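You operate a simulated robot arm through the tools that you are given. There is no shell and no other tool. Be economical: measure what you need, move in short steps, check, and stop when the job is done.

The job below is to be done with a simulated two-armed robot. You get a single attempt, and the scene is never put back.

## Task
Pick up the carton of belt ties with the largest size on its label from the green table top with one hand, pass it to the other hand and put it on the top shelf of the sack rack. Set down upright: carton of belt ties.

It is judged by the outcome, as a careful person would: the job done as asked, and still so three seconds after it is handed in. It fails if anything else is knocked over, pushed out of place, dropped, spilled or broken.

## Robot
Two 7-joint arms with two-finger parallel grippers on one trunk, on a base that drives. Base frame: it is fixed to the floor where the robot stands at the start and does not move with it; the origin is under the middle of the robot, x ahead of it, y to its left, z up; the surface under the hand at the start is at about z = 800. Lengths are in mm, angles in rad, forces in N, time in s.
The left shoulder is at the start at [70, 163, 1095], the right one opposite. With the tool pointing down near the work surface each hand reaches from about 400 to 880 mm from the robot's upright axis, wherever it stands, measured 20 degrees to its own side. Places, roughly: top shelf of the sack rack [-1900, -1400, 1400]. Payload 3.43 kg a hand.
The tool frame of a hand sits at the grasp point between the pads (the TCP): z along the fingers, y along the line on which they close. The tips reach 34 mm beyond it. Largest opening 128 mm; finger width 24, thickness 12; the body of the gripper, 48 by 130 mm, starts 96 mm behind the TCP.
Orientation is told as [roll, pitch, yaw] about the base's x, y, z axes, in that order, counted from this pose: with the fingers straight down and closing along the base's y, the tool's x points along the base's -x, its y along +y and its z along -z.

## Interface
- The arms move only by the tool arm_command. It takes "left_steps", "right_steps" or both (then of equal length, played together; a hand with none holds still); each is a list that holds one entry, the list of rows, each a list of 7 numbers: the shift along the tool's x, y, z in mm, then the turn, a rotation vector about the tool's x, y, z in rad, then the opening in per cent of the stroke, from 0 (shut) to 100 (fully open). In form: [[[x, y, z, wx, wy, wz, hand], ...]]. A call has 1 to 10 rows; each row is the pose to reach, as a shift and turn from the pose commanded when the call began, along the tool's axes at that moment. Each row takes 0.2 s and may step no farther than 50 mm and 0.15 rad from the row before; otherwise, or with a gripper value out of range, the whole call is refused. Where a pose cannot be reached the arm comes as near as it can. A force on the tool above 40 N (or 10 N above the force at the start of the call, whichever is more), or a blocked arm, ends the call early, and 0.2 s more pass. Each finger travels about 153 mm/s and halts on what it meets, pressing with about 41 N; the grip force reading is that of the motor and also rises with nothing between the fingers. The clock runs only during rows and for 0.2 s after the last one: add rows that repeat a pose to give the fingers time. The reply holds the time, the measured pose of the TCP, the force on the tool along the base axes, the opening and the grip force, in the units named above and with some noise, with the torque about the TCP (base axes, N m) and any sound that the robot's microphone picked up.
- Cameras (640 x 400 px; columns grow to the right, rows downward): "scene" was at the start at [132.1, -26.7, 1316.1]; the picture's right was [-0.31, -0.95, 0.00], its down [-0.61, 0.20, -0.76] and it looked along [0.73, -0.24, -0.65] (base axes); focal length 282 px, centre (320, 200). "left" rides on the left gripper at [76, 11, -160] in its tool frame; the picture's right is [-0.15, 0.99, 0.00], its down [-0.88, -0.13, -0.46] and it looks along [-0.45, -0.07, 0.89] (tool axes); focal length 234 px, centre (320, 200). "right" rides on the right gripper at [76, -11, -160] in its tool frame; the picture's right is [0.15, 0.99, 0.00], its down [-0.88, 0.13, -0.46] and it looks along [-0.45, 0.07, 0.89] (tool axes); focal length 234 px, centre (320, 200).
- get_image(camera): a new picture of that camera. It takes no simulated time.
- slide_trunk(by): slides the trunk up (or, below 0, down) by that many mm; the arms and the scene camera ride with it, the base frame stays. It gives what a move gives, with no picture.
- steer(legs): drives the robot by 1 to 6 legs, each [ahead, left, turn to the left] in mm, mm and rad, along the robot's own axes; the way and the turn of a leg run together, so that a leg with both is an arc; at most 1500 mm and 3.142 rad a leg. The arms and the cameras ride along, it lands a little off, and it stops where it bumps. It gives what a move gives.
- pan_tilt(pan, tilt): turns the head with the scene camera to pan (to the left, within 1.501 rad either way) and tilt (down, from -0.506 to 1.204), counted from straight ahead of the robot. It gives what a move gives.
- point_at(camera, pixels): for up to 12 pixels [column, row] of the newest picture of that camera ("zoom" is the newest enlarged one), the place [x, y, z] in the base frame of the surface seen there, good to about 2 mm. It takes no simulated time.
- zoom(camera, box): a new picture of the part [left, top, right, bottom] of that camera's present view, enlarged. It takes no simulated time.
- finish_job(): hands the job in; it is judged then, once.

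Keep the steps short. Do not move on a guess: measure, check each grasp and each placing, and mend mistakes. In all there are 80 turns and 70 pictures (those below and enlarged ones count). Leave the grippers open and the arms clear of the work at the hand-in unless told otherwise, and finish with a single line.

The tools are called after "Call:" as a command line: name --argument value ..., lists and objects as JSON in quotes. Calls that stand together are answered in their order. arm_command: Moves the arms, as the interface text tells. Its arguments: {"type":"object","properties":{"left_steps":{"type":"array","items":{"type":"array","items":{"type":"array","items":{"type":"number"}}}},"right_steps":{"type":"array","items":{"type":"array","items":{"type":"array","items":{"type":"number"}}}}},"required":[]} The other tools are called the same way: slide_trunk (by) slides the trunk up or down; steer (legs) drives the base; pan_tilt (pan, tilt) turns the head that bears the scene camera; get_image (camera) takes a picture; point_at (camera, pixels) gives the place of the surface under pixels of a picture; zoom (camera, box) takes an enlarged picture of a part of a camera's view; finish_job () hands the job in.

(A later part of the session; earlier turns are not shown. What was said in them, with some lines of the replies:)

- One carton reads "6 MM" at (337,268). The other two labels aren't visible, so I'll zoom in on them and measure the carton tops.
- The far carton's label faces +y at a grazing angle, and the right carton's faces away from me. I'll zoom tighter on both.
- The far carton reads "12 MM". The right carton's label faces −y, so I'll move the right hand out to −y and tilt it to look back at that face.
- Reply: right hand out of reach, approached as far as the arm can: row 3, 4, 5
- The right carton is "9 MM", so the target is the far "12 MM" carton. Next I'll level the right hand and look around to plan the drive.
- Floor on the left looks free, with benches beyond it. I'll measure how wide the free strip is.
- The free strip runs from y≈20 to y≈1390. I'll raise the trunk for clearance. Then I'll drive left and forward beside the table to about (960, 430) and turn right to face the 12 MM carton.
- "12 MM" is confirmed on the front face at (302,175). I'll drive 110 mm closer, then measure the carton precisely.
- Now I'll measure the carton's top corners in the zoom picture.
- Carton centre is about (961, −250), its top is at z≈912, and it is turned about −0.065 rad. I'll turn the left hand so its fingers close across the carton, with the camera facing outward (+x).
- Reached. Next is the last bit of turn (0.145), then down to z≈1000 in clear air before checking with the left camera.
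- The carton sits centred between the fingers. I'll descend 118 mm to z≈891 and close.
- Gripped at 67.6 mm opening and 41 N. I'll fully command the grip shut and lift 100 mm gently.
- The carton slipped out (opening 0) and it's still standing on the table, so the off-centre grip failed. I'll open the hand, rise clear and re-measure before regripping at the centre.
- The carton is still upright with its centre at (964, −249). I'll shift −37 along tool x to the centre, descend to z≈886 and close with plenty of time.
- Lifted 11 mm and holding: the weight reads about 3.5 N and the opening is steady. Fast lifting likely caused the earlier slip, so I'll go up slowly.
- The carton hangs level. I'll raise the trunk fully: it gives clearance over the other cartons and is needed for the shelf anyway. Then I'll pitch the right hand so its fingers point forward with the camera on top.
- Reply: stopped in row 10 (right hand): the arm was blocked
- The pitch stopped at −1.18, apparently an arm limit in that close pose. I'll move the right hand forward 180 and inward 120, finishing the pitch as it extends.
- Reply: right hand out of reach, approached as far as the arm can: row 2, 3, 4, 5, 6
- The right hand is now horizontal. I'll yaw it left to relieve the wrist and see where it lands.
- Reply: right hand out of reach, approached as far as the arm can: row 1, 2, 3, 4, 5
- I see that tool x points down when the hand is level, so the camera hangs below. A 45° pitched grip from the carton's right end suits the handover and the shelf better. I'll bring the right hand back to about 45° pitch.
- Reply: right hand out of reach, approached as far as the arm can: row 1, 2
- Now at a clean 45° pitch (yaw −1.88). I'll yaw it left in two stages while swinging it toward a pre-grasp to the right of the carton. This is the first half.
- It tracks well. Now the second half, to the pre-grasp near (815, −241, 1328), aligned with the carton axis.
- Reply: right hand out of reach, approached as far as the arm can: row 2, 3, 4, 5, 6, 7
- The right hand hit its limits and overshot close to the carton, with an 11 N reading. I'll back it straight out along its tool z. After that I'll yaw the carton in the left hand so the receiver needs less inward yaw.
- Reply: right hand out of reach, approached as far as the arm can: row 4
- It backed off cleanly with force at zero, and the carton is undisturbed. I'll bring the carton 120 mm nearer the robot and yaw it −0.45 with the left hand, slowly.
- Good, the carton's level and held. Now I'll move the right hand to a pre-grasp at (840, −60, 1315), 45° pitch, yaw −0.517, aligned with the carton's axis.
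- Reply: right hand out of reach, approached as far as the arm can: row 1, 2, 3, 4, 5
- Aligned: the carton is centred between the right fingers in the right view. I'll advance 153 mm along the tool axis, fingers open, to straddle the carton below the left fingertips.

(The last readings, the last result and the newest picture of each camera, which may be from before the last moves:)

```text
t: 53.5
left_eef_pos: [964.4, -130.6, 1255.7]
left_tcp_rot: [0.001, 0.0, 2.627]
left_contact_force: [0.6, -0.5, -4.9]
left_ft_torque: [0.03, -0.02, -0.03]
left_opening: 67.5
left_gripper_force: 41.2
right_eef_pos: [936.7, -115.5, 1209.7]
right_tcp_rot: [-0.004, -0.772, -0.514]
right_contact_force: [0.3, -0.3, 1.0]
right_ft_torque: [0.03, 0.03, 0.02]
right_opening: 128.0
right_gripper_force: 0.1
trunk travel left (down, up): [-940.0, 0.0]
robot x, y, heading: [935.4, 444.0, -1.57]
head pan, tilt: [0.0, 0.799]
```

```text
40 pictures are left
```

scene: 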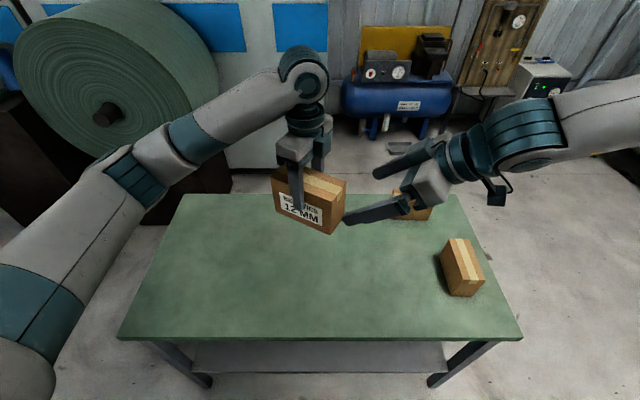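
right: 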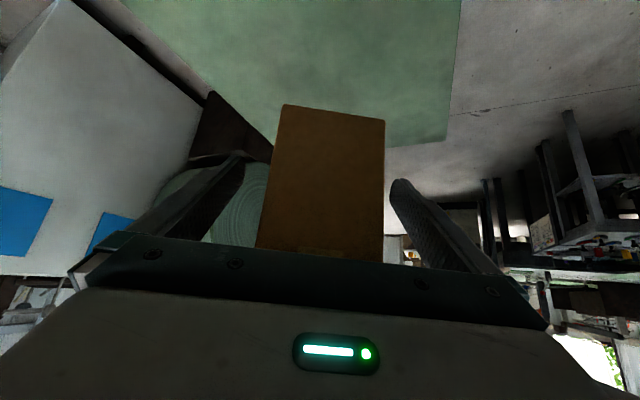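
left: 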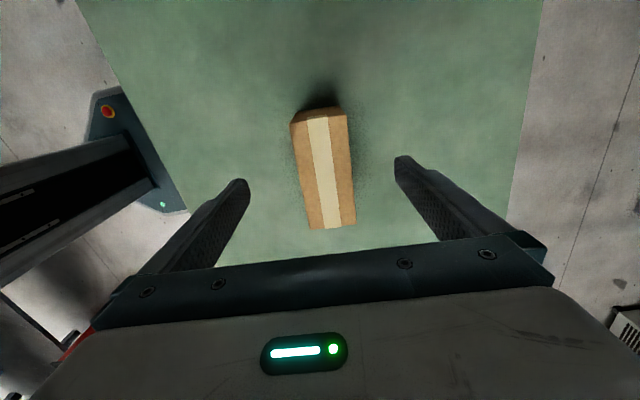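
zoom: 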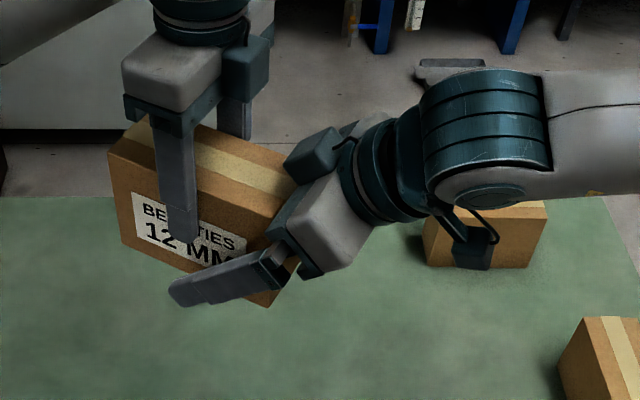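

The right fingers straddle the carton below the left tips. Closing the right hand.

Call:
arm_command --right_steps '[[[0, 0, 0, 0, 0, 0, 80], [0, 0, 0, 0, 0, 0, 62], [0, 0, 0, 0, 0, 0, 54], [0, 0, 0, 0, 0, 0, 48], [0, 0, 0, 0, 0, 0, 35], [0, 0, 0, 0, 0, 0, 20], [0, 0, 0, 0, 0, 0, 20]]]'

Call:
zoom --camera "scene" --box '[230, 120, 470, 270]'

```text
t: 55.1
left_eef_pos: [964.4, -131.7, 1256.4]
left_tcp_rot: [0.001, -0.001, 2.627]
left_contact_force: [-1.1, -4.0, -4.4]
left_ft_torque: [-0.99, 0.58, -0.58]
left_opening: 67.6
left_gripper_force: 41.1
right_eef_pos: [936.0, -114.3, 1209.7]
right_tcp_rot: [-0.002, -0.773, -0.514]
right_contact_force: [1.1, 3.7, 0.4]
right_ft_torque: [0.77, -0.55, 0.77]
right_opening: 68.0
right_gripper_force: 40.8
trunk travel left (down, up): [-940.0, 0.0]
robot x, y, heading: [940.5, 443.6, -1.569]
head pan, tilt: [0.0, 0.799]
```

```text
2.67 times, centred on (350, 195) of scene
```

zoom: 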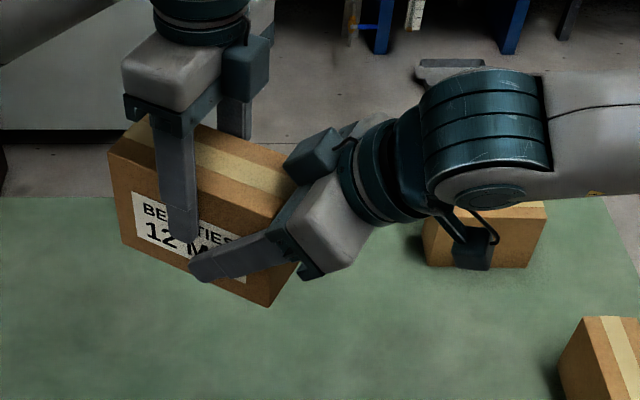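

Both hands hold the carton (68 mm each, 41 N). I'll open the left hand slowly and hold both still.

Call:
arm_command --left_steps '[[[0, 0, 0, 0, 0, 0, 50], [0, 0, 0, 0, 0, 0, 56], [0, 0, 0, 0, 0, 0, 65], [0, 0, 0, 0, 0, 0, 80], [0, 0, 0, 0, 0, 0, 90], [0, 0, 0, 0, 0, 0, 90]]]'

Call:
zoom --camera "scene" --box '[230, 120, 470, 270]'

```text
t: 56.5
left_eef_pos: [965.0, -131.1, 1256.8]
left_tcp_rot: [0.0, 0.0, 2.627]
left_contact_force: [0.0, 0.1, 0.2]
left_ft_torque: [-0.01, 0.0, 0.0]
left_opening: 115.3
left_gripper_force: 0.0
right_eef_pos: [935.2, -114.5, 1210.5]
right_tcp_rot: [-0.004, -0.774, -0.513]
right_contact_force: [0.1, -0.1, -0.8]
right_ft_torque: [0.08, 0.09, -0.01]
right_opening: 67.9
right_gripper_force: 41.5
trunk travel left (down, up): [-940.0, 0.0]
robot x, y, heading: [940.1, 439.6, -1.573]
head pan, tilt: [0.0, 0.799]
```

```text
2.67 times, centred on (350, 195) of scene
```

zoom: 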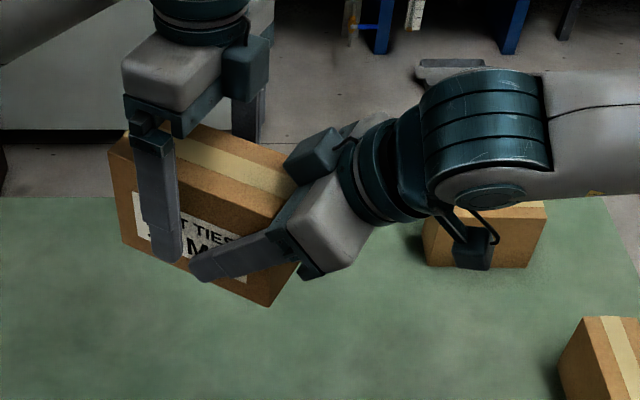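

The right hand holds the carton alone and it hasn't moved. I'll lift the left hand straight up clear.

Call:
arm_command --left_steps '[[[0, 0, -25, 0, 0, 0, 90], [0, 0, -55, 0, 0, 0, 90], [0, 0, -90, 0, 0, 0, 90], [0, 0, -130, 0, 0, 0, 90]]]'

Call:
zoom --camera "scene" --box '[230, 120, 470, 270]'

```text
t: 57.5
left_eef_pos: [965.9, -129.6, 1386.0]
left_tcp_rot: [-0.001, 0.001, 2.627]
left_contact_force: [0.0, 0.8, -0.4]
left_ft_torque: [-0.02, 0.02, -0.03]
left_opening: 115.3
left_gripper_force: 0.1
right_eef_pos: [935.3, -114.5, 1211.1]
right_tcp_rot: [-0.002, -0.772, -0.512]
right_contact_force: [0.3, -0.1, 0.9]
right_ft_torque: [0.05, 0.12, 0.02]
right_opening: 67.8
right_gripper_force: 41.4
trunk travel left (down, up): [-940.0, 0.0]
robot x, y, heading: [939.1, 445.0, -1.571]
head pan, tilt: [0.0, 0.799]
```

```text
2.67 times, centred on (350, 195) of scene
```

zoom: 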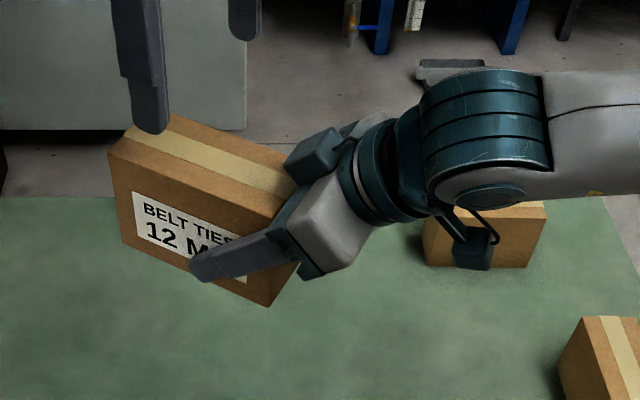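

The carton is firmly in the right hand, level, with the left hand clear. I'll move the left hand out to the left and take a first look toward the rack before driving.

Call:
arm_command --left_steps '[[[37, -21, 0, 0, 0, 0, 90], [74, -42, 0, 0, 0, 0, 90], [111, -63, 0, 0, 0, 0, 90], [148, -84, 0, 0, 0, 0, 90], [185, -105, 0, 0, 0, 0, 90], [222, -126, 0, 0, 0, 0, 90], [240, -136, 0, 0, 0, 0, 90]]]'

Call:
pan_tilt --pan -1.1 --tilt 0.3

Call:
get_image --camera "scene"

```text
t: 59.1
left_eef_pos: [1242.6, -132.6, 1384.6]
left_tcp_rot: [-0.001, 0.0, 2.625]
left_contact_force: [0.5, -0.2, 0.9]
left_ft_torque: [-0.01, -0.01, -0.01]
left_opening: 115.3
left_gripper_force: 0.0
right_eef_pos: [936.5, -115.0, 1209.5]
right_tcp_rot: [-0.003, -0.774, -0.513]
right_contact_force: [0.6, -0.5, -0.3]
right_ft_torque: [0.04, 0.08, 0.01]
right_opening: 67.7
right_gripper_force: 40.8
trunk travel left (down, up): [-940.0, 0.0]
robot x, y, heading: [936.6, 444.3, -1.57]
head pan, tilt: [0.0, 0.799]
```

```text
t: 60.4
left_eef_pos: [1241.8, -132.3, 1384.8]
left_tcp_rot: [-0.001, 0.0, 2.627]
left_contact_force: [-0.8, -0.3, 0.3]
left_ft_torque: [0.02, -0.03, 0.0]
left_opening: 115.1
left_gripper_force: 0.1
right_eef_pos: [935.5, -115.0, 1210.7]
right_tcp_rot: [-0.004, -0.773, -0.514]
right_contact_force: [0.2, -0.1, 0.1]
right_ft_torque: [0.08, 0.08, 0.0]
right_opening: 67.9
right_gripper_force: 40.4
trunk travel left (down, up): [-940.0, 0.0]
robot x, y, heading: [939.4, 442.3, -1.574]
head pan, tilt: [-1.1, 0.3]
```

```text
36 pictures are left
```

scene: 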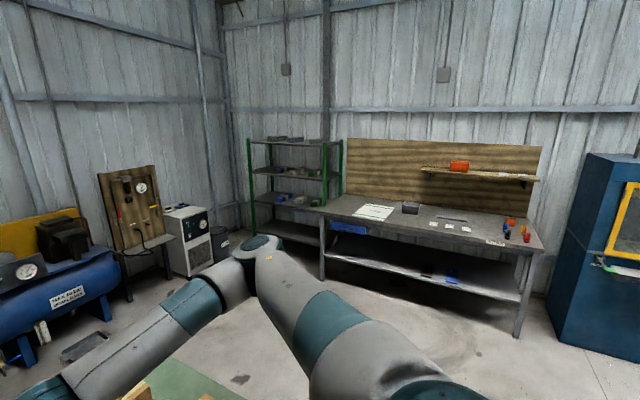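

The green rack stands in the corner facing +x. I'll zoom on it and measure its shelves and the bench next to it.

Call:
zoom --camera "scene" --box '[225, 120, 365, 220]'

Call:
point_at --camera "scene" --pixels '[[252, 144], [290, 145], [325, 143], [323, 138], [345, 215], [322, 200], [515, 300], [255, 175], [290, 177], [500, 240], [340, 290], [240, 375]]'

```text
4.00 times, centred on (295, 170) of scene
```

zoom: 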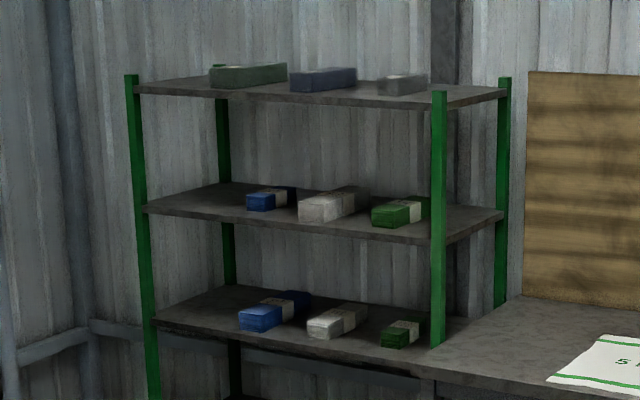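

```text
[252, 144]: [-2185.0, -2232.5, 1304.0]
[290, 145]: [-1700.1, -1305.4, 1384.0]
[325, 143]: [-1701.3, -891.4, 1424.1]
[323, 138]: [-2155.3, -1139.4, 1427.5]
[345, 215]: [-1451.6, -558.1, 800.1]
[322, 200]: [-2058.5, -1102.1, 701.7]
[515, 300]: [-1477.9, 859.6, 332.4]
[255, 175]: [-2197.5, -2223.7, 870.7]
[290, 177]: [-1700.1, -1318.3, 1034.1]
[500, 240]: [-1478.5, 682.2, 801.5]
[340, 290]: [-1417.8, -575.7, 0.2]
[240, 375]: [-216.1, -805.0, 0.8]
```

Call:
point_at --camera "zoom" --pixels '[[150, 90], [250, 96], [340, 101], [400, 105], [212, 86], [285, 84], [292, 90], [355, 86], [380, 94], [425, 90], [440, 98], [480, 98]]'

Call:
point_at --camera "zoom" --pixels '[[240, 68], [325, 72], [405, 78], [180, 83], [250, 90], [340, 94], [132, 80], [440, 92], [130, 77], [500, 80], [370, 96], [290, 86]]'

```text
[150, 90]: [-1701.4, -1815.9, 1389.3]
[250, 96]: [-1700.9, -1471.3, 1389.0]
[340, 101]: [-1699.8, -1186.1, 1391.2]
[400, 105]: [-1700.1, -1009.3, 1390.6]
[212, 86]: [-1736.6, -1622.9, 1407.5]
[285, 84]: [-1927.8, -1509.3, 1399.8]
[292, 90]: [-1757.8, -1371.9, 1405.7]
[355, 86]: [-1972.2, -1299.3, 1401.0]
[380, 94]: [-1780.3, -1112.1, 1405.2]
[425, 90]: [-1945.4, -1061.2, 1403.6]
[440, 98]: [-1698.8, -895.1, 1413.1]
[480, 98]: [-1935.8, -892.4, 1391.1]
```

```text
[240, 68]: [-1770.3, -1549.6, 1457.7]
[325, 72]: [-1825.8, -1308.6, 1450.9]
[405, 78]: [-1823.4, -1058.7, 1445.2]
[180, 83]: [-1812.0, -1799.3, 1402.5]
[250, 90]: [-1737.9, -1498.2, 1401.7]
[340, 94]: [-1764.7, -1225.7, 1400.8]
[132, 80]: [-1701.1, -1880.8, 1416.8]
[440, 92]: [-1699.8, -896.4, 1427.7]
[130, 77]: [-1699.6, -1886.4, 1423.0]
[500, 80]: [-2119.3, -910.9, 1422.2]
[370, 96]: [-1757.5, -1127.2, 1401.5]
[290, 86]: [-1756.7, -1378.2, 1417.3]
```

The shelf's top surface is z≈1401 and its front edge x≈−1700, with sacks at y≈−1620..−1450, −1375..−1260 and −1115..−1040. I'll drive around: strafe right 1500, turn right to face the rack, then view again.

Call:
steer --legs '[[0, -1500, 0], [0, 0, -1.571]]'

Call:
pan_tilt --pan 0.6 --tilt 0.5

Call:
get_image --camera "scene"

```text
t: 71.6
left_eef_pos: [-1139.9, 130.4, 1384.9]
left_tcp_rot: [0.0, -0.001, 1.07]
left_contact_force: [0.6, -0.3, 0.4]
left_ft_torque: [-0.03, 0.03, 0.01]
left_opening: 115.4
left_gripper_force: 0.0
right_eef_pos: [-1126.9, 437.5, 1210.5]
right_tcp_rot: [-0.003, -0.772, -2.071]
right_contact_force: [-0.8, -1.2, 0.4]
right_ft_torque: [0.1, -0.07, -0.02]
right_opening: 68.0
right_gripper_force: 40.1
trunk travel left (down, up): [-940.0, 0.0]
robot x, y, heading: [-566.8, 437.5, -3.133]
head pan, tilt: [-1.1, 0.3]
```

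```text
t: 73.4
left_eef_pos: [-1139.6, 131.5, 1385.2]
left_tcp_rot: [0.0, 0.0, 1.071]
left_contact_force: [-0.3, -0.8, 0.3]
left_ft_torque: [0.01, 0.01, -0.04]
left_opening: 115.0
left_gripper_force: 0.1
right_eef_pos: [-1126.5, 437.5, 1210.0]
right_tcp_rot: [-0.004, -0.773, -2.071]
right_contact_force: [0.5, 0.2, 0.3]
right_ft_torque: [0.08, -0.04, 0.02]
right_opening: 67.9
right_gripper_force: 41.0
trunk travel left (down, up): [-940.0, 0.0]
robot x, y, heading: [-565.6, 443.0, -3.128]
head pan, tilt: [0.6, 0.499]
```

```text
34 pictures are left
```

scene: 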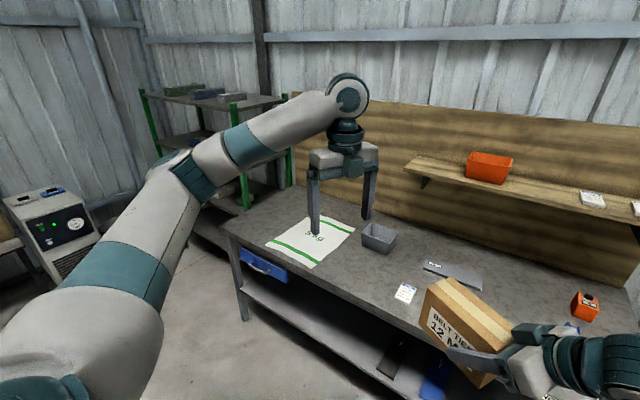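

I'll measure the dryer and bin on the left and the floor to confirm there's room.

Call:
point_at --camera "scene" --pixels '[[60, 215], [90, 240], [60, 280], [95, 250], [10, 230], [130, 245], [200, 290], [240, 320], [45, 190], [237, 240]]'

```text
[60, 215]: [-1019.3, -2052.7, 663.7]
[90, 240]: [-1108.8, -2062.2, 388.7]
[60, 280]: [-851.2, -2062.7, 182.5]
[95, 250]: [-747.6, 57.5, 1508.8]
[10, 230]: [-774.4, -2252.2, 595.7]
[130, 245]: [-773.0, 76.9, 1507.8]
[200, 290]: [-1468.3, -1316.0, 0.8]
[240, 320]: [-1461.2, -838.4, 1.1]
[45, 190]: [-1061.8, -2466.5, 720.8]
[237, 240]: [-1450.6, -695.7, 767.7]
```

There's room, with the dryer front at y≈−2052. I'll strafe left 1630 mm to line up with the shelf gap near y≈−1190.

Call:
steer --legs '[[0, 1500, 0], [0, 125, -0.013]]'

Call:
pan_tilt --pan 0.0 --tilt 0.1

Call:
get_image --camera "scene"

```text
t: 81.6
left_eef_pos: [-1140.8, -1455.5, 1386.1]
left_tcp_rot: [-0.002, 0.003, 1.039]
left_contact_force: [0.1, 0.0, -0.4]
left_ft_torque: [-0.03, 0.0, 0.01]
left_opening: 115.1
left_gripper_force: 0.0
right_eef_pos: [-1118.8, -1149.5, 1210.3]
right_tcp_rot: [-0.001, -0.774, -2.103]
right_contact_force: [0.5, 0.3, 0.1]
right_ft_torque: [0.08, -0.08, 0.0]
right_opening: 68.1
right_gripper_force: 41.0
trunk travel left (down, up): [-940.0, 0.0]
robot x, y, heading: [-562.7, -1166.2, 3.126]
head pan, tilt: [0.6, 0.499]
```

```text
t: 82.6
left_eef_pos: [-1141.2, -1458.7, 1385.3]
left_tcp_rot: [0.0, -0.001, 1.038]
left_contact_force: [0.6, -0.2, 0.6]
left_ft_torque: [0.0, 0.04, 0.0]
left_opening: 115.3
left_gripper_force: 0.1
right_eef_pos: [-1118.8, -1151.6, 1210.0]
right_tcp_rot: [-0.004, -0.772, -2.104]
right_contact_force: [-1.2, -0.1, -0.4]
right_ft_torque: [0.13, -0.06, 0.01]
right_opening: 68.0
right_gripper_force: 41.8
trunk travel left (down, up): [-940.0, 0.0]
robot x, y, heading: [-560.1, -1165.6, 3.127]
head pan, tilt: [0.0, 0.099]
```

```text
33 pictures are left
```

scene: 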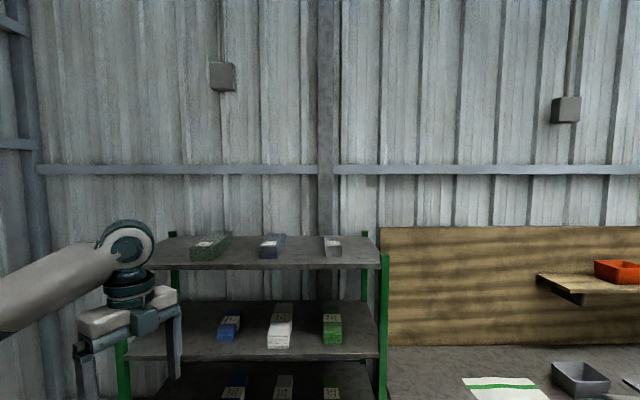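

Good view of the top shelf. I'll zoom in to measure the gaps between sacks.

Call:
zoom --camera "scene" --box '[150, 215, 400, 290]'

```text
2.56 times, centred on (275, 252) of scene
```

zoom: 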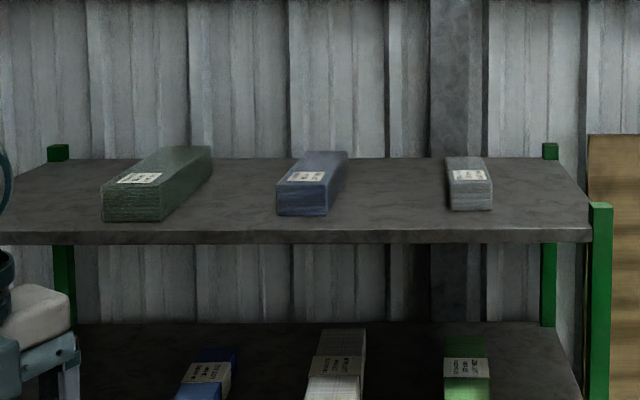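

Call:
point_at --camera "zoom" --pixels '[[166, 218], [277, 213], [326, 213], [345, 178], [449, 208], [491, 208], [448, 175], [486, 175], [390, 228], [390, 190], [390, 165], [300, 152]]'

Call:
point_at --camera "zoom" --pixels '[[328, 195], [346, 155], [349, 175], [445, 160], [447, 200], [210, 180], [279, 195], [590, 232], [545, 225], [420, 238], [396, 140], [550, 150]]'

```text
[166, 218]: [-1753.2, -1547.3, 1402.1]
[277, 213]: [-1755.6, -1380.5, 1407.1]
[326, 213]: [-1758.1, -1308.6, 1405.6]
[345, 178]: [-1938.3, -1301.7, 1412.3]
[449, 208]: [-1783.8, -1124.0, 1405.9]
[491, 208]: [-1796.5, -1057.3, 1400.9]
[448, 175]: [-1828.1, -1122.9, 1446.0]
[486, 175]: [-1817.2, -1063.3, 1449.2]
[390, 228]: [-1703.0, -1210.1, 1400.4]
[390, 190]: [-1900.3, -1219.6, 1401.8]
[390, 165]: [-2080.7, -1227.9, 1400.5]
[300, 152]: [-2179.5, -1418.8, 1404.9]
```

```text
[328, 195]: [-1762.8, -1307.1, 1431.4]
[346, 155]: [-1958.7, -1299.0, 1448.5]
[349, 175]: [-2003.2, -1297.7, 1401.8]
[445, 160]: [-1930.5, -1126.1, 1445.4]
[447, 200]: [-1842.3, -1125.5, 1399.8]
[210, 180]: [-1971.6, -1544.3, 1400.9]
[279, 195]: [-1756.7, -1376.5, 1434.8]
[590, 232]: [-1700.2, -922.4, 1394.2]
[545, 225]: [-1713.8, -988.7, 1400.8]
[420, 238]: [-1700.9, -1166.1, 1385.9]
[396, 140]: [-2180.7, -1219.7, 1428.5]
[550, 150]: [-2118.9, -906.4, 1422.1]
```

The gap between the blue and gray sacks runs y≈−1300..−1125, 175 mm wide with centre −1213. That easily fits the 68 mm wide carton end-on. I'll yaw the right hand to point straight ahead and raise it so the carton bottom clears z≈1455, away from the rack.

Call:
arm_command --right_steps '[[[-11, -7, -29, 0.0725, 0, 0.0746, 20], [-22, -15, -59, 0.145, 0, 0.149, 20], [-34, -22, -88, 0.2175, 0, 0.224, 20], [-45, -29, -118, 0.29, 0, 0.298, 20], [-56, -37, -147, 0.3625, 0, 0.373, 20], [-67, -44, -177, 0.435, 0, 0.448, 20], [-79, -52, -206, 0.5075, 0, 0.522, 20], [-90, -59, -236, 0.58, 0, 0.597, 20], [-101, -66, -265, 0.6525, 0, 0.671, 20], [-112.6, -73.7, -295, 0.725, 0, 0.746, 20]]]'

Call:
get_image --camera "scene"

```text
t: 84.8
left_eef_pos: [-1139.9, -1457.8, 1383.6]
left_tcp_rot: [0.001, 0.0, 1.037]
left_contact_force: [-0.1, 0.4, 0.0]
left_ft_torque: [-0.05, -0.02, 0.0]
left_opening: 115.4
left_gripper_force: 0.0
right_eef_pos: [-1118.2, -1007.4, 1500.0]
right_tcp_rot: [-0.003, -0.774, 3.138]
right_contact_force: [0.4, 0.6, -3.9]
right_ft_torque: [0.01, -0.14, -0.02]
right_opening: 68.0
right_gripper_force: 41.1
trunk travel left (down, up): [-940.0, 0.0]
robot x, y, heading: [-560.1, -1160.6, 3.123]
head pan, tilt: [0.0, 0.099]
```

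```text
31 pictures are left
```

scene: 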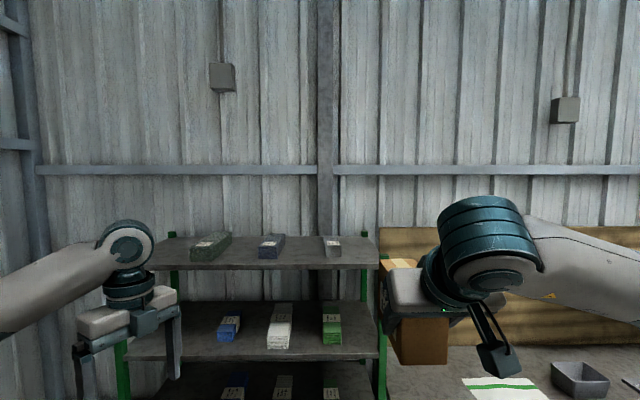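

The carton points straight ahead at z≈1500. The left hand would hit the shelf when driving in, so I'll retract it 220 mm first, then strafe left 200 and drive ahead 400.

Call:
arm_command --left_steps '[[[-19, -32, 0, 0, 0, 0, 90], [-37, -63, 0, 0, 0, 0, 90], [-56, -95, 0, 0, 0, 0, 90], [-75, -126, 0, 0, 0, 0, 90], [-93, -158, 0, 0, 0, 0, 90], [-112, -189, 0, 0, 0, 0, 90]]]'

Call:
steer --legs '[[0, 200, 0.018], [400, 0, 0]]'

Call:
pan_tilt --pan 0.0 --tilt 0.4

Call:
get_image --camera "scene"

```text
t: 86.2
left_eef_pos: [-917.8, -1459.1, 1384.5]
left_tcp_rot: [0.001, 0.0, 1.039]
left_contact_force: [-0.6, 0.0, -0.4]
left_ft_torque: [0.01, 0.02, 0.0]
left_opening: 115.2
left_gripper_force: 0.1
right_eef_pos: [-1118.2, -1006.7, 1500.7]
right_tcp_rot: [0.0, -0.774, 3.137]
right_contact_force: [-0.7, 0.7, -3.2]
right_ft_torque: [-0.01, -0.1, 0.02]
right_opening: 68.0
right_gripper_force: 40.8
trunk travel left (down, up): [-940.0, 0.0]
robot x, y, heading: [-555.1, -1166.1, 3.122]
head pan, tilt: [0.0, 0.099]
```

```text
t: 89.9
left_eef_pos: [-1320.4, -1658.2, 1385.1]
left_tcp_rot: [0.002, 0.001, 1.048]
left_contact_force: [0.2, 0.1, 0.3]
left_ft_torque: [0.03, 0.03, 0.01]
left_opening: 115.2
left_gripper_force: 0.0
right_eef_pos: [-1523.6, -1209.3, 1501.7]
right_tcp_rot: [0.0, -0.775, -3.136]
right_contact_force: [0.9, -0.1, -3.8]
right_ft_torque: [0.0, -0.15, -0.02]
right_opening: 67.8
right_gripper_force: 40.9
trunk travel left (down, up): [-940.0, 0.0]
robot x, y, heading: [-965.0, -1361.5, 3.128]
head pan, tilt: [0.0, 0.099]
```

```text
t: 90.7
left_eef_pos: [-1323.6, -1658.5, 1384.3]
left_tcp_rot: [-0.001, 0.001, 1.047]
left_contact_force: [-0.7, -0.1, -0.3]
left_ft_torque: [0.04, 0.0, 0.02]
left_opening: 115.2
left_gripper_force: 0.1
right_eef_pos: [-1526.1, -1209.2, 1500.3]
right_tcp_rot: [0.002, -0.773, -3.134]
right_contact_force: [0.2, 0.6, -4.1]
right_ft_torque: [-0.02, -0.15, -0.02]
right_opening: 68.0
right_gripper_force: 41.4
trunk travel left (down, up): [-940.0, 0.0]
robot x, y, heading: [-961.7, -1360.8, 3.135]
head pan, tilt: [0.0, 0.4]
```

```text
30 pictures are left
```

scene: 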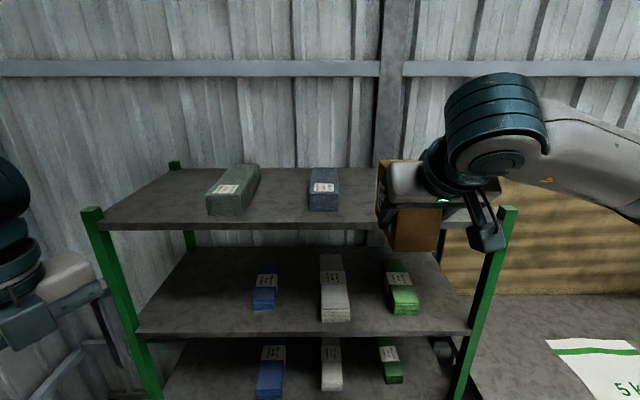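

TCP at (−1526, −1209, 1500), well lined up. I'll drive 110 mm more, then check the carton's level before lowering.

Call:
steer --legs '[[110, 0, 0.0]]'

Call:
zoom --camera "scene" --box '[280, 130, 520, 280]'

Call:
get_image --camera "right"

```text
t: 91.9
left_eef_pos: [-1425.5, -1656.9, 1386.0]
left_tcp_rot: [0.003, 0.002, 1.047]
left_contact_force: [0.0, 0.5, -0.3]
left_ft_torque: [-0.01, 0.03, 0.0]
left_opening: 115.4
left_gripper_force: 0.1
right_eef_pos: [-1626.8, -1208.4, 1502.8]
right_tcp_rot: [0.0, -0.779, -3.134]
right_contact_force: [0.7, 0.1, -4.1]
right_ft_torque: [-0.02, -0.12, 0.03]
right_opening: 68.0
right_gripper_force: 40.7
trunk travel left (down, up): [-940.0, 0.0]
robot x, y, heading: [-1071.5, -1360.8, 3.132]
head pan, tilt: [0.0, 0.4]
```

```text
2.67 times, centred on (400, 205) of scene
```

zoom: 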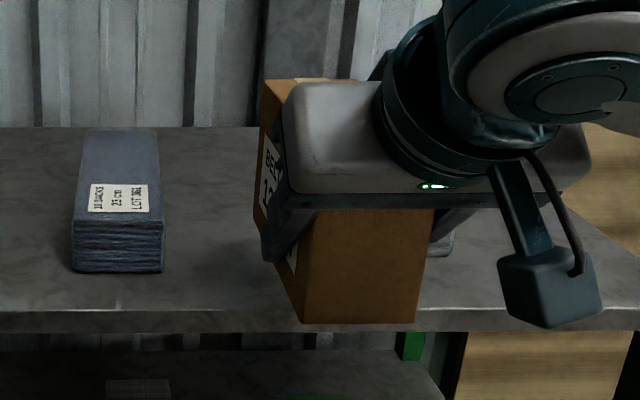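

```text
28 pictures are left
```

right: 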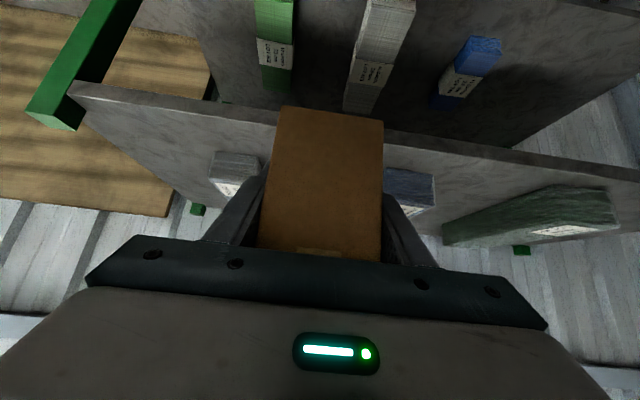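

Next I'll measure the near end-face of the carton in both views: bottom edge height and verticality.

Call:
point_at --camera "zoom" --pixels '[[304, 318], [412, 318], [318, 222], [425, 222], [360, 315], [360, 260], [360, 225], [268, 200], [295, 285]]'

Call:
point_at --camera "right" --pixels '[[282, 110], [380, 124], [330, 118], [325, 180], [325, 230], [270, 230], [375, 235]]'

```text
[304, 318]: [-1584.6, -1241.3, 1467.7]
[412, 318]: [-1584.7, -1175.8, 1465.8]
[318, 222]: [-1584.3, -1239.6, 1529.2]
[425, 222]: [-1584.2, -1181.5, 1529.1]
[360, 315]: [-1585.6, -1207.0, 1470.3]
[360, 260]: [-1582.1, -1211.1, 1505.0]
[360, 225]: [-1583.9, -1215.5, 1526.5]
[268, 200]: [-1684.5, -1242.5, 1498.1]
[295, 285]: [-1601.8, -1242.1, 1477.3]
```

```text
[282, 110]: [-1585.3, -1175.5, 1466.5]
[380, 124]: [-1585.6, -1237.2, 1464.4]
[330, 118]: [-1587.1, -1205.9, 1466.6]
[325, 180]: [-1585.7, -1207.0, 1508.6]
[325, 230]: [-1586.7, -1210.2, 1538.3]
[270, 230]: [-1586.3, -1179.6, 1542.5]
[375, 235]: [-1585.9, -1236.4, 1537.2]
```

The carton is level and its bottom is at z≈1463. Now forward 140 mm at this height, which puts the near end at x≈−1725, in steps of 14 mm.

Call:
arm_command --right_steps '[[[-10, 0.5, 9.8, 0, 0, 0, 20], [-20, 1, 19.7, 0, 0, 0, 20], [-30, 1.5, 29.5, 0, 0, 0, 20], [-40, 2, 39.4, 0, 0, 0, 20], [-50, 2.5, 49.2, 0, 0, 0, 20], [-60, 3, 59, 0, 0, 0, 20], [-70, 3.5, 68.9, 0, 0, 0, 20], [-80, 4, 78.7, 0, 0, 0, 20], [-90, 4.5, 88.6, 0, 0, 0, 20], [-99.6, 5, 98.4, 0, 0, 0, 20]]]'

Call:
get_image --camera "right"

Call:
get_image --camera "scene"

```text
t: 94.1
left_eef_pos: [-1433.9, -1657.2, 1383.9]
left_tcp_rot: [0.0, 0.0, 1.048]
left_contact_force: [0.1, -0.7, -0.6]
left_ft_torque: [0.02, -0.02, 0.0]
left_opening: 115.2
left_gripper_force: 0.0
right_eef_pos: [-1775.0, -1213.9, 1499.2]
right_tcp_rot: [0.001, -0.773, -3.135]
right_contact_force: [0.2, 0.5, -3.6]
right_ft_torque: [-0.01, -0.15, 0.02]
right_opening: 67.8
right_gripper_force: 40.6
trunk travel left (down, up): [-940.0, 0.0]
robot x, y, heading: [-1073.9, -1356.2, 3.131]
head pan, tilt: [0.0, 0.4]
```

```text
27 pictures are left
```

right: 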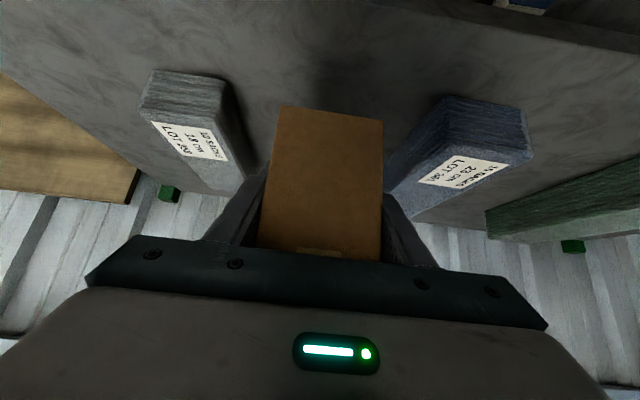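

```text
26 pictures are left
```

scene: 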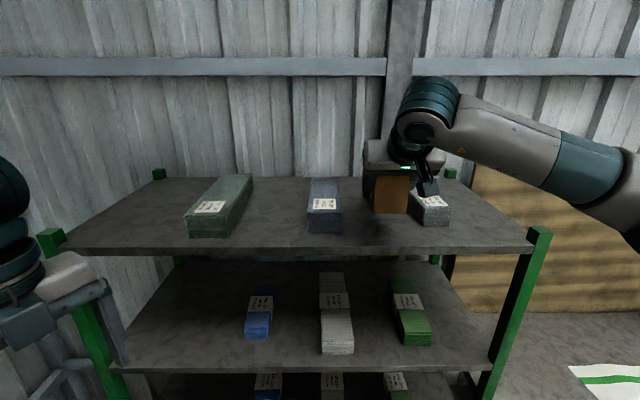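

The carton hangs over the gap with clear space both sides. I'll lower 52 mm first.

Call:
arm_command --right_steps '[[[7, 0, 7.2, 0, 0, 0, 20], [14, 0, 14.3, 0, 0, 0, 20], [21, 0, 21.5, 0, 0, 0, 20], [27.9, 0, 28.6, 0, 0, 0, 20], [32.8, 0, 33.7, 0, 0, 0, 20], [36.3, 0, 37.2, 0, 0, 0, 20]]]'

Call:
zoom --camera "scene" --box '[300, 140, 480, 260]'

Call:
get_image --camera "right"

```text
t: 95.5
left_eef_pos: [-1430.3, -1658.5, 1384.0]
left_tcp_rot: [-0.001, 0.0, 1.046]
left_contact_force: [0.1, -0.2, 0.3]
left_ft_torque: [0.03, 0.03, -0.04]
left_opening: 115.0
left_gripper_force: 0.0
right_eef_pos: [-1774.0, -1213.9, 1448.4]
right_tcp_rot: [0.0, -0.775, -3.137]
right_contact_force: [0.2, 0.5, -3.8]
right_ft_torque: [0.02, -0.15, -0.03]
right_opening: 67.7
right_gripper_force: 41.0
trunk travel left (down, up): [-940.0, 0.0]
robot x, y, heading: [-1073.2, -1360.0, 3.134]
head pan, tilt: [0.0, 0.4]
```

```text
3.33 times, centred on (390, 200) of scene
```

zoom: 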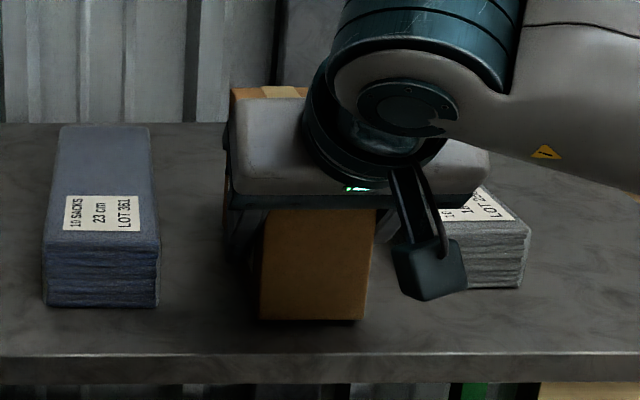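

```text
24 pictures are left
```

right: 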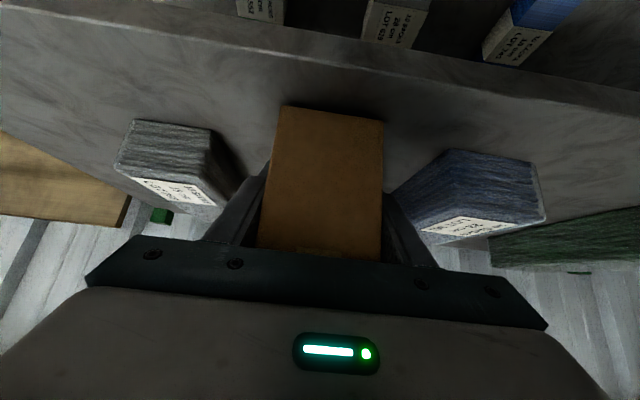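

About 7 mm remain. I'll lower the rest in ~1.5 mm steps until the force shows contact.

Call:
arm_command --right_steps '[[[1.4, 0, 1.4, 0, 0, 0, 20], [2.5, 0, 2.5, 0, 0, 0, 20], [3.5, 0, 3.6, 0, 0, 0, 20], [4.5, 0, 4.6, 0, 0, 0, 20], [5.2, 0, 5.3, 0, 0, 0, 20]]]'

Call:
point_at --camera "zoom" --pixels '[[262, 316], [364, 316], [310, 300], [310, 225], [258, 325], [310, 330]]'

```text
t: 96.7
left_eef_pos: [-1430.6, -1657.1, 1385.5]
left_tcp_rot: [0.001, 0.001, 1.046]
left_contact_force: [-0.1, 0.3, -0.1]
left_ft_torque: [0.03, 0.0, -0.02]
left_opening: 115.0
left_gripper_force: 0.0
right_eef_pos: [-1773.5, -1214.2, 1443.2]
right_tcp_rot: [0.001, -0.777, -3.135]
right_contact_force: [-3.1, 1.4, 6.1]
right_ft_torque: [0.23, -0.38, 0.13]
right_opening: 67.9
right_gripper_force: 40.8
trunk travel left (down, up): [-940.0, 0.0]
robot x, y, heading: [-1071.7, -1355.8, 3.13]
head pan, tilt: [0.0, 0.4]
```

```text
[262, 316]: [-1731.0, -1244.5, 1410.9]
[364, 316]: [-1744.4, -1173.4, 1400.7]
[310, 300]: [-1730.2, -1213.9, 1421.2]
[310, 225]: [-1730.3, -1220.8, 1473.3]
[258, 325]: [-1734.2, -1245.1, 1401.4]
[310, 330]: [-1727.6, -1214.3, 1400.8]
```

Contact: the force reads +6 N upward and the carton's resting on the shelf. I'll open the right hand gently to about 70%, since the sacks are near.

Call:
arm_command --right_steps '[[[-0.7, 0, -0.7, 0, 0, 0, 45], [-0.7, 0, -0.7, 0, 0, 0, 54], [-0.7, 0, -0.7, 0, 0, 0, 60], [-0.7, 0, -0.7, 0, 0, 0, 68], [-0.7, 0, -0.7, 0, 0, 0, 70]]]'

Call:
get_image --camera "right"

```text
t: 97.9
left_eef_pos: [-1429.0, -1657.1, 1383.4]
left_tcp_rot: [0.0, 0.001, 1.047]
left_contact_force: [-0.3, 0.1, -0.2]
left_ft_torque: [-0.03, 0.02, 0.02]
left_opening: 115.4
left_gripper_force: 0.1
right_eef_pos: [-1771.2, -1214.2, 1442.1]
right_tcp_rot: [0.0, -0.776, -3.134]
right_contact_force: [-0.3, 0.2, 0.2]
right_ft_torque: [0.02, -0.03, -0.01]
right_opening: 89.4
right_gripper_force: 0.1
trunk travel left (down, up): [-940.0, 0.0]
robot x, y, heading: [-1074.8, -1362.6, 3.134]
head pan, tilt: [0.0, 0.4]
```

```text
23 pictures are left
```

right: 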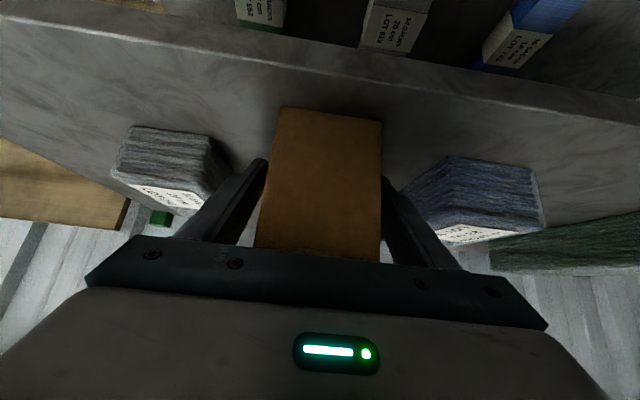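

Released, with forces at zero, and the carton stands free. I'll retreat straight back along the tool axis (up and away).

Call:
arm_command --right_steps '[[[0, 0, -15, 0, 0, 0, 70], [0, 0, -40, 0, 0, 0, 70], [0, 0, -70, 0, 0, 0, 70], [0, 0, -105, 0, 0, 0, 70], [0, 0, -140, 0, 0, 0, 70], [0, 0, -175, 0, 0, 0, 85], [0, 0, -200, 0, 0, 0, 100]]]'

Call:
get_image --camera "right"

Call:
get_image --camera "scene"

```text
t: 99.5
left_eef_pos: [-1430.0, -1658.1, 1384.3]
left_tcp_rot: [0.002, -0.001, 1.046]
left_contact_force: [0.4, 0.5, 0.6]
left_ft_torque: [-0.05, 0.02, -0.01]
left_opening: 115.3
left_gripper_force: 0.0
right_eef_pos: [-1631.8, -1212.7, 1586.2]
right_tcp_rot: [-0.001, -0.775, -3.137]
right_contact_force: [-0.1, 0.0, -0.6]
right_ft_torque: [-0.02, 0.0, -0.03]
right_opening: 127.8
right_gripper_force: 0.0
trunk travel left (down, up): [-940.0, 0.0]
robot x, y, heading: [-1073.6, -1357.9, 3.133]
head pan, tilt: [0.0, 0.4]
```

```text
22 pictures are left
```

right: 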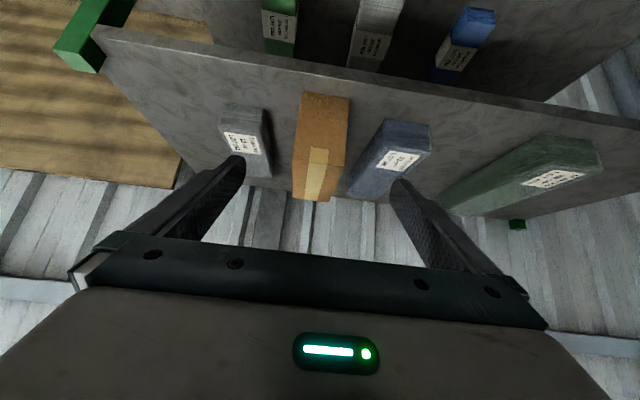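

```text
21 pictures are left
```

scene: 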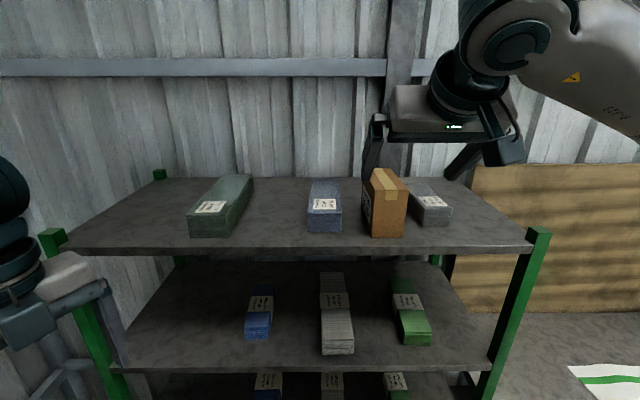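

The carton stands upright on the top shelf and the sacks are untouched. I'll back the base away 350 mm, open the left gripper fully and check once more.

Call:
steer --legs '[[-350, 0, 0]]'

Call:
arm_command --left_steps '[[[0, 0, 0, 0, 0, 0, 100], [0, 0, 0, 0, 0, 0, 100]]]'

Call:
zoom --camera "scene" --box '[200, 100, 480, 275]'

```text
t: 101.7
left_eef_pos: [-1084.9, -1661.0, 1384.2]
left_tcp_rot: [-0.002, 0.001, 1.051]
left_contact_force: [-0.4, -0.6, 0.9]
left_ft_torque: [0.01, -0.03, 0.0]
left_opening: 115.2
left_gripper_force: 0.0
right_eef_pos: [-1289.9, -1217.7, 1584.3]
right_tcp_rot: [0.0, -0.77, -3.131]
right_contact_force: [-0.3, -0.4, 0.1]
right_ft_torque: [0.02, -0.03, 0.02]
right_opening: 128.1
right_gripper_force: 0.0
trunk travel left (down, up): [-940.0, 0.0]
robot x, y, heading: [-728.5, -1361.7, 3.138]
head pan, tilt: [0.0, 0.4]
```

```text
t: 102.3
left_eef_pos: [-1083.6, -1661.3, 1383.9]
left_tcp_rot: [0.0, -0.001, 1.052]
left_contact_force: [-0.6, 0.2, -0.4]
left_ft_torque: [0.03, -0.02, 0.03]
left_opening: 128.0
left_gripper_force: 0.0
right_eef_pos: [-1289.3, -1217.0, 1585.7]
right_tcp_rot: [0.001, -0.774, -3.133]
right_contact_force: [-0.7, 0.2, -1.1]
right_ft_torque: [0.01, -0.02, 0.01]
right_opening: 128.1
right_gripper_force: 0.1
trunk travel left (down, up): [-940.0, 0.0]
robot x, y, heading: [-724.8, -1364.1, 3.136]
head pan, tilt: [0.0, 0.4]
```

```text
2.29 times, centred on (340, 188) of scene
```

zoom: 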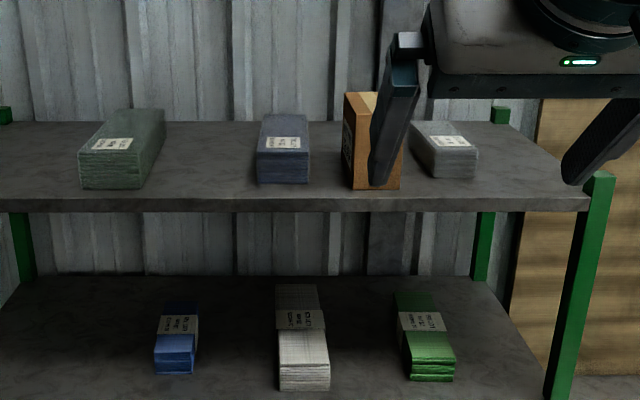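

The 12 MM carton is upright on the top shelf, both grippers are open and the arms are clear. Handing in.

Call:
finish_job

```text
The job is handed in.
```

The 12 MM belt-tie carton, the largest of the three, was passed from the left hand to the right and now stands upright on the top shelf of the sack rack; it slipped from the first grip while still on the table but stayed upright, and nothing else was disturbed.
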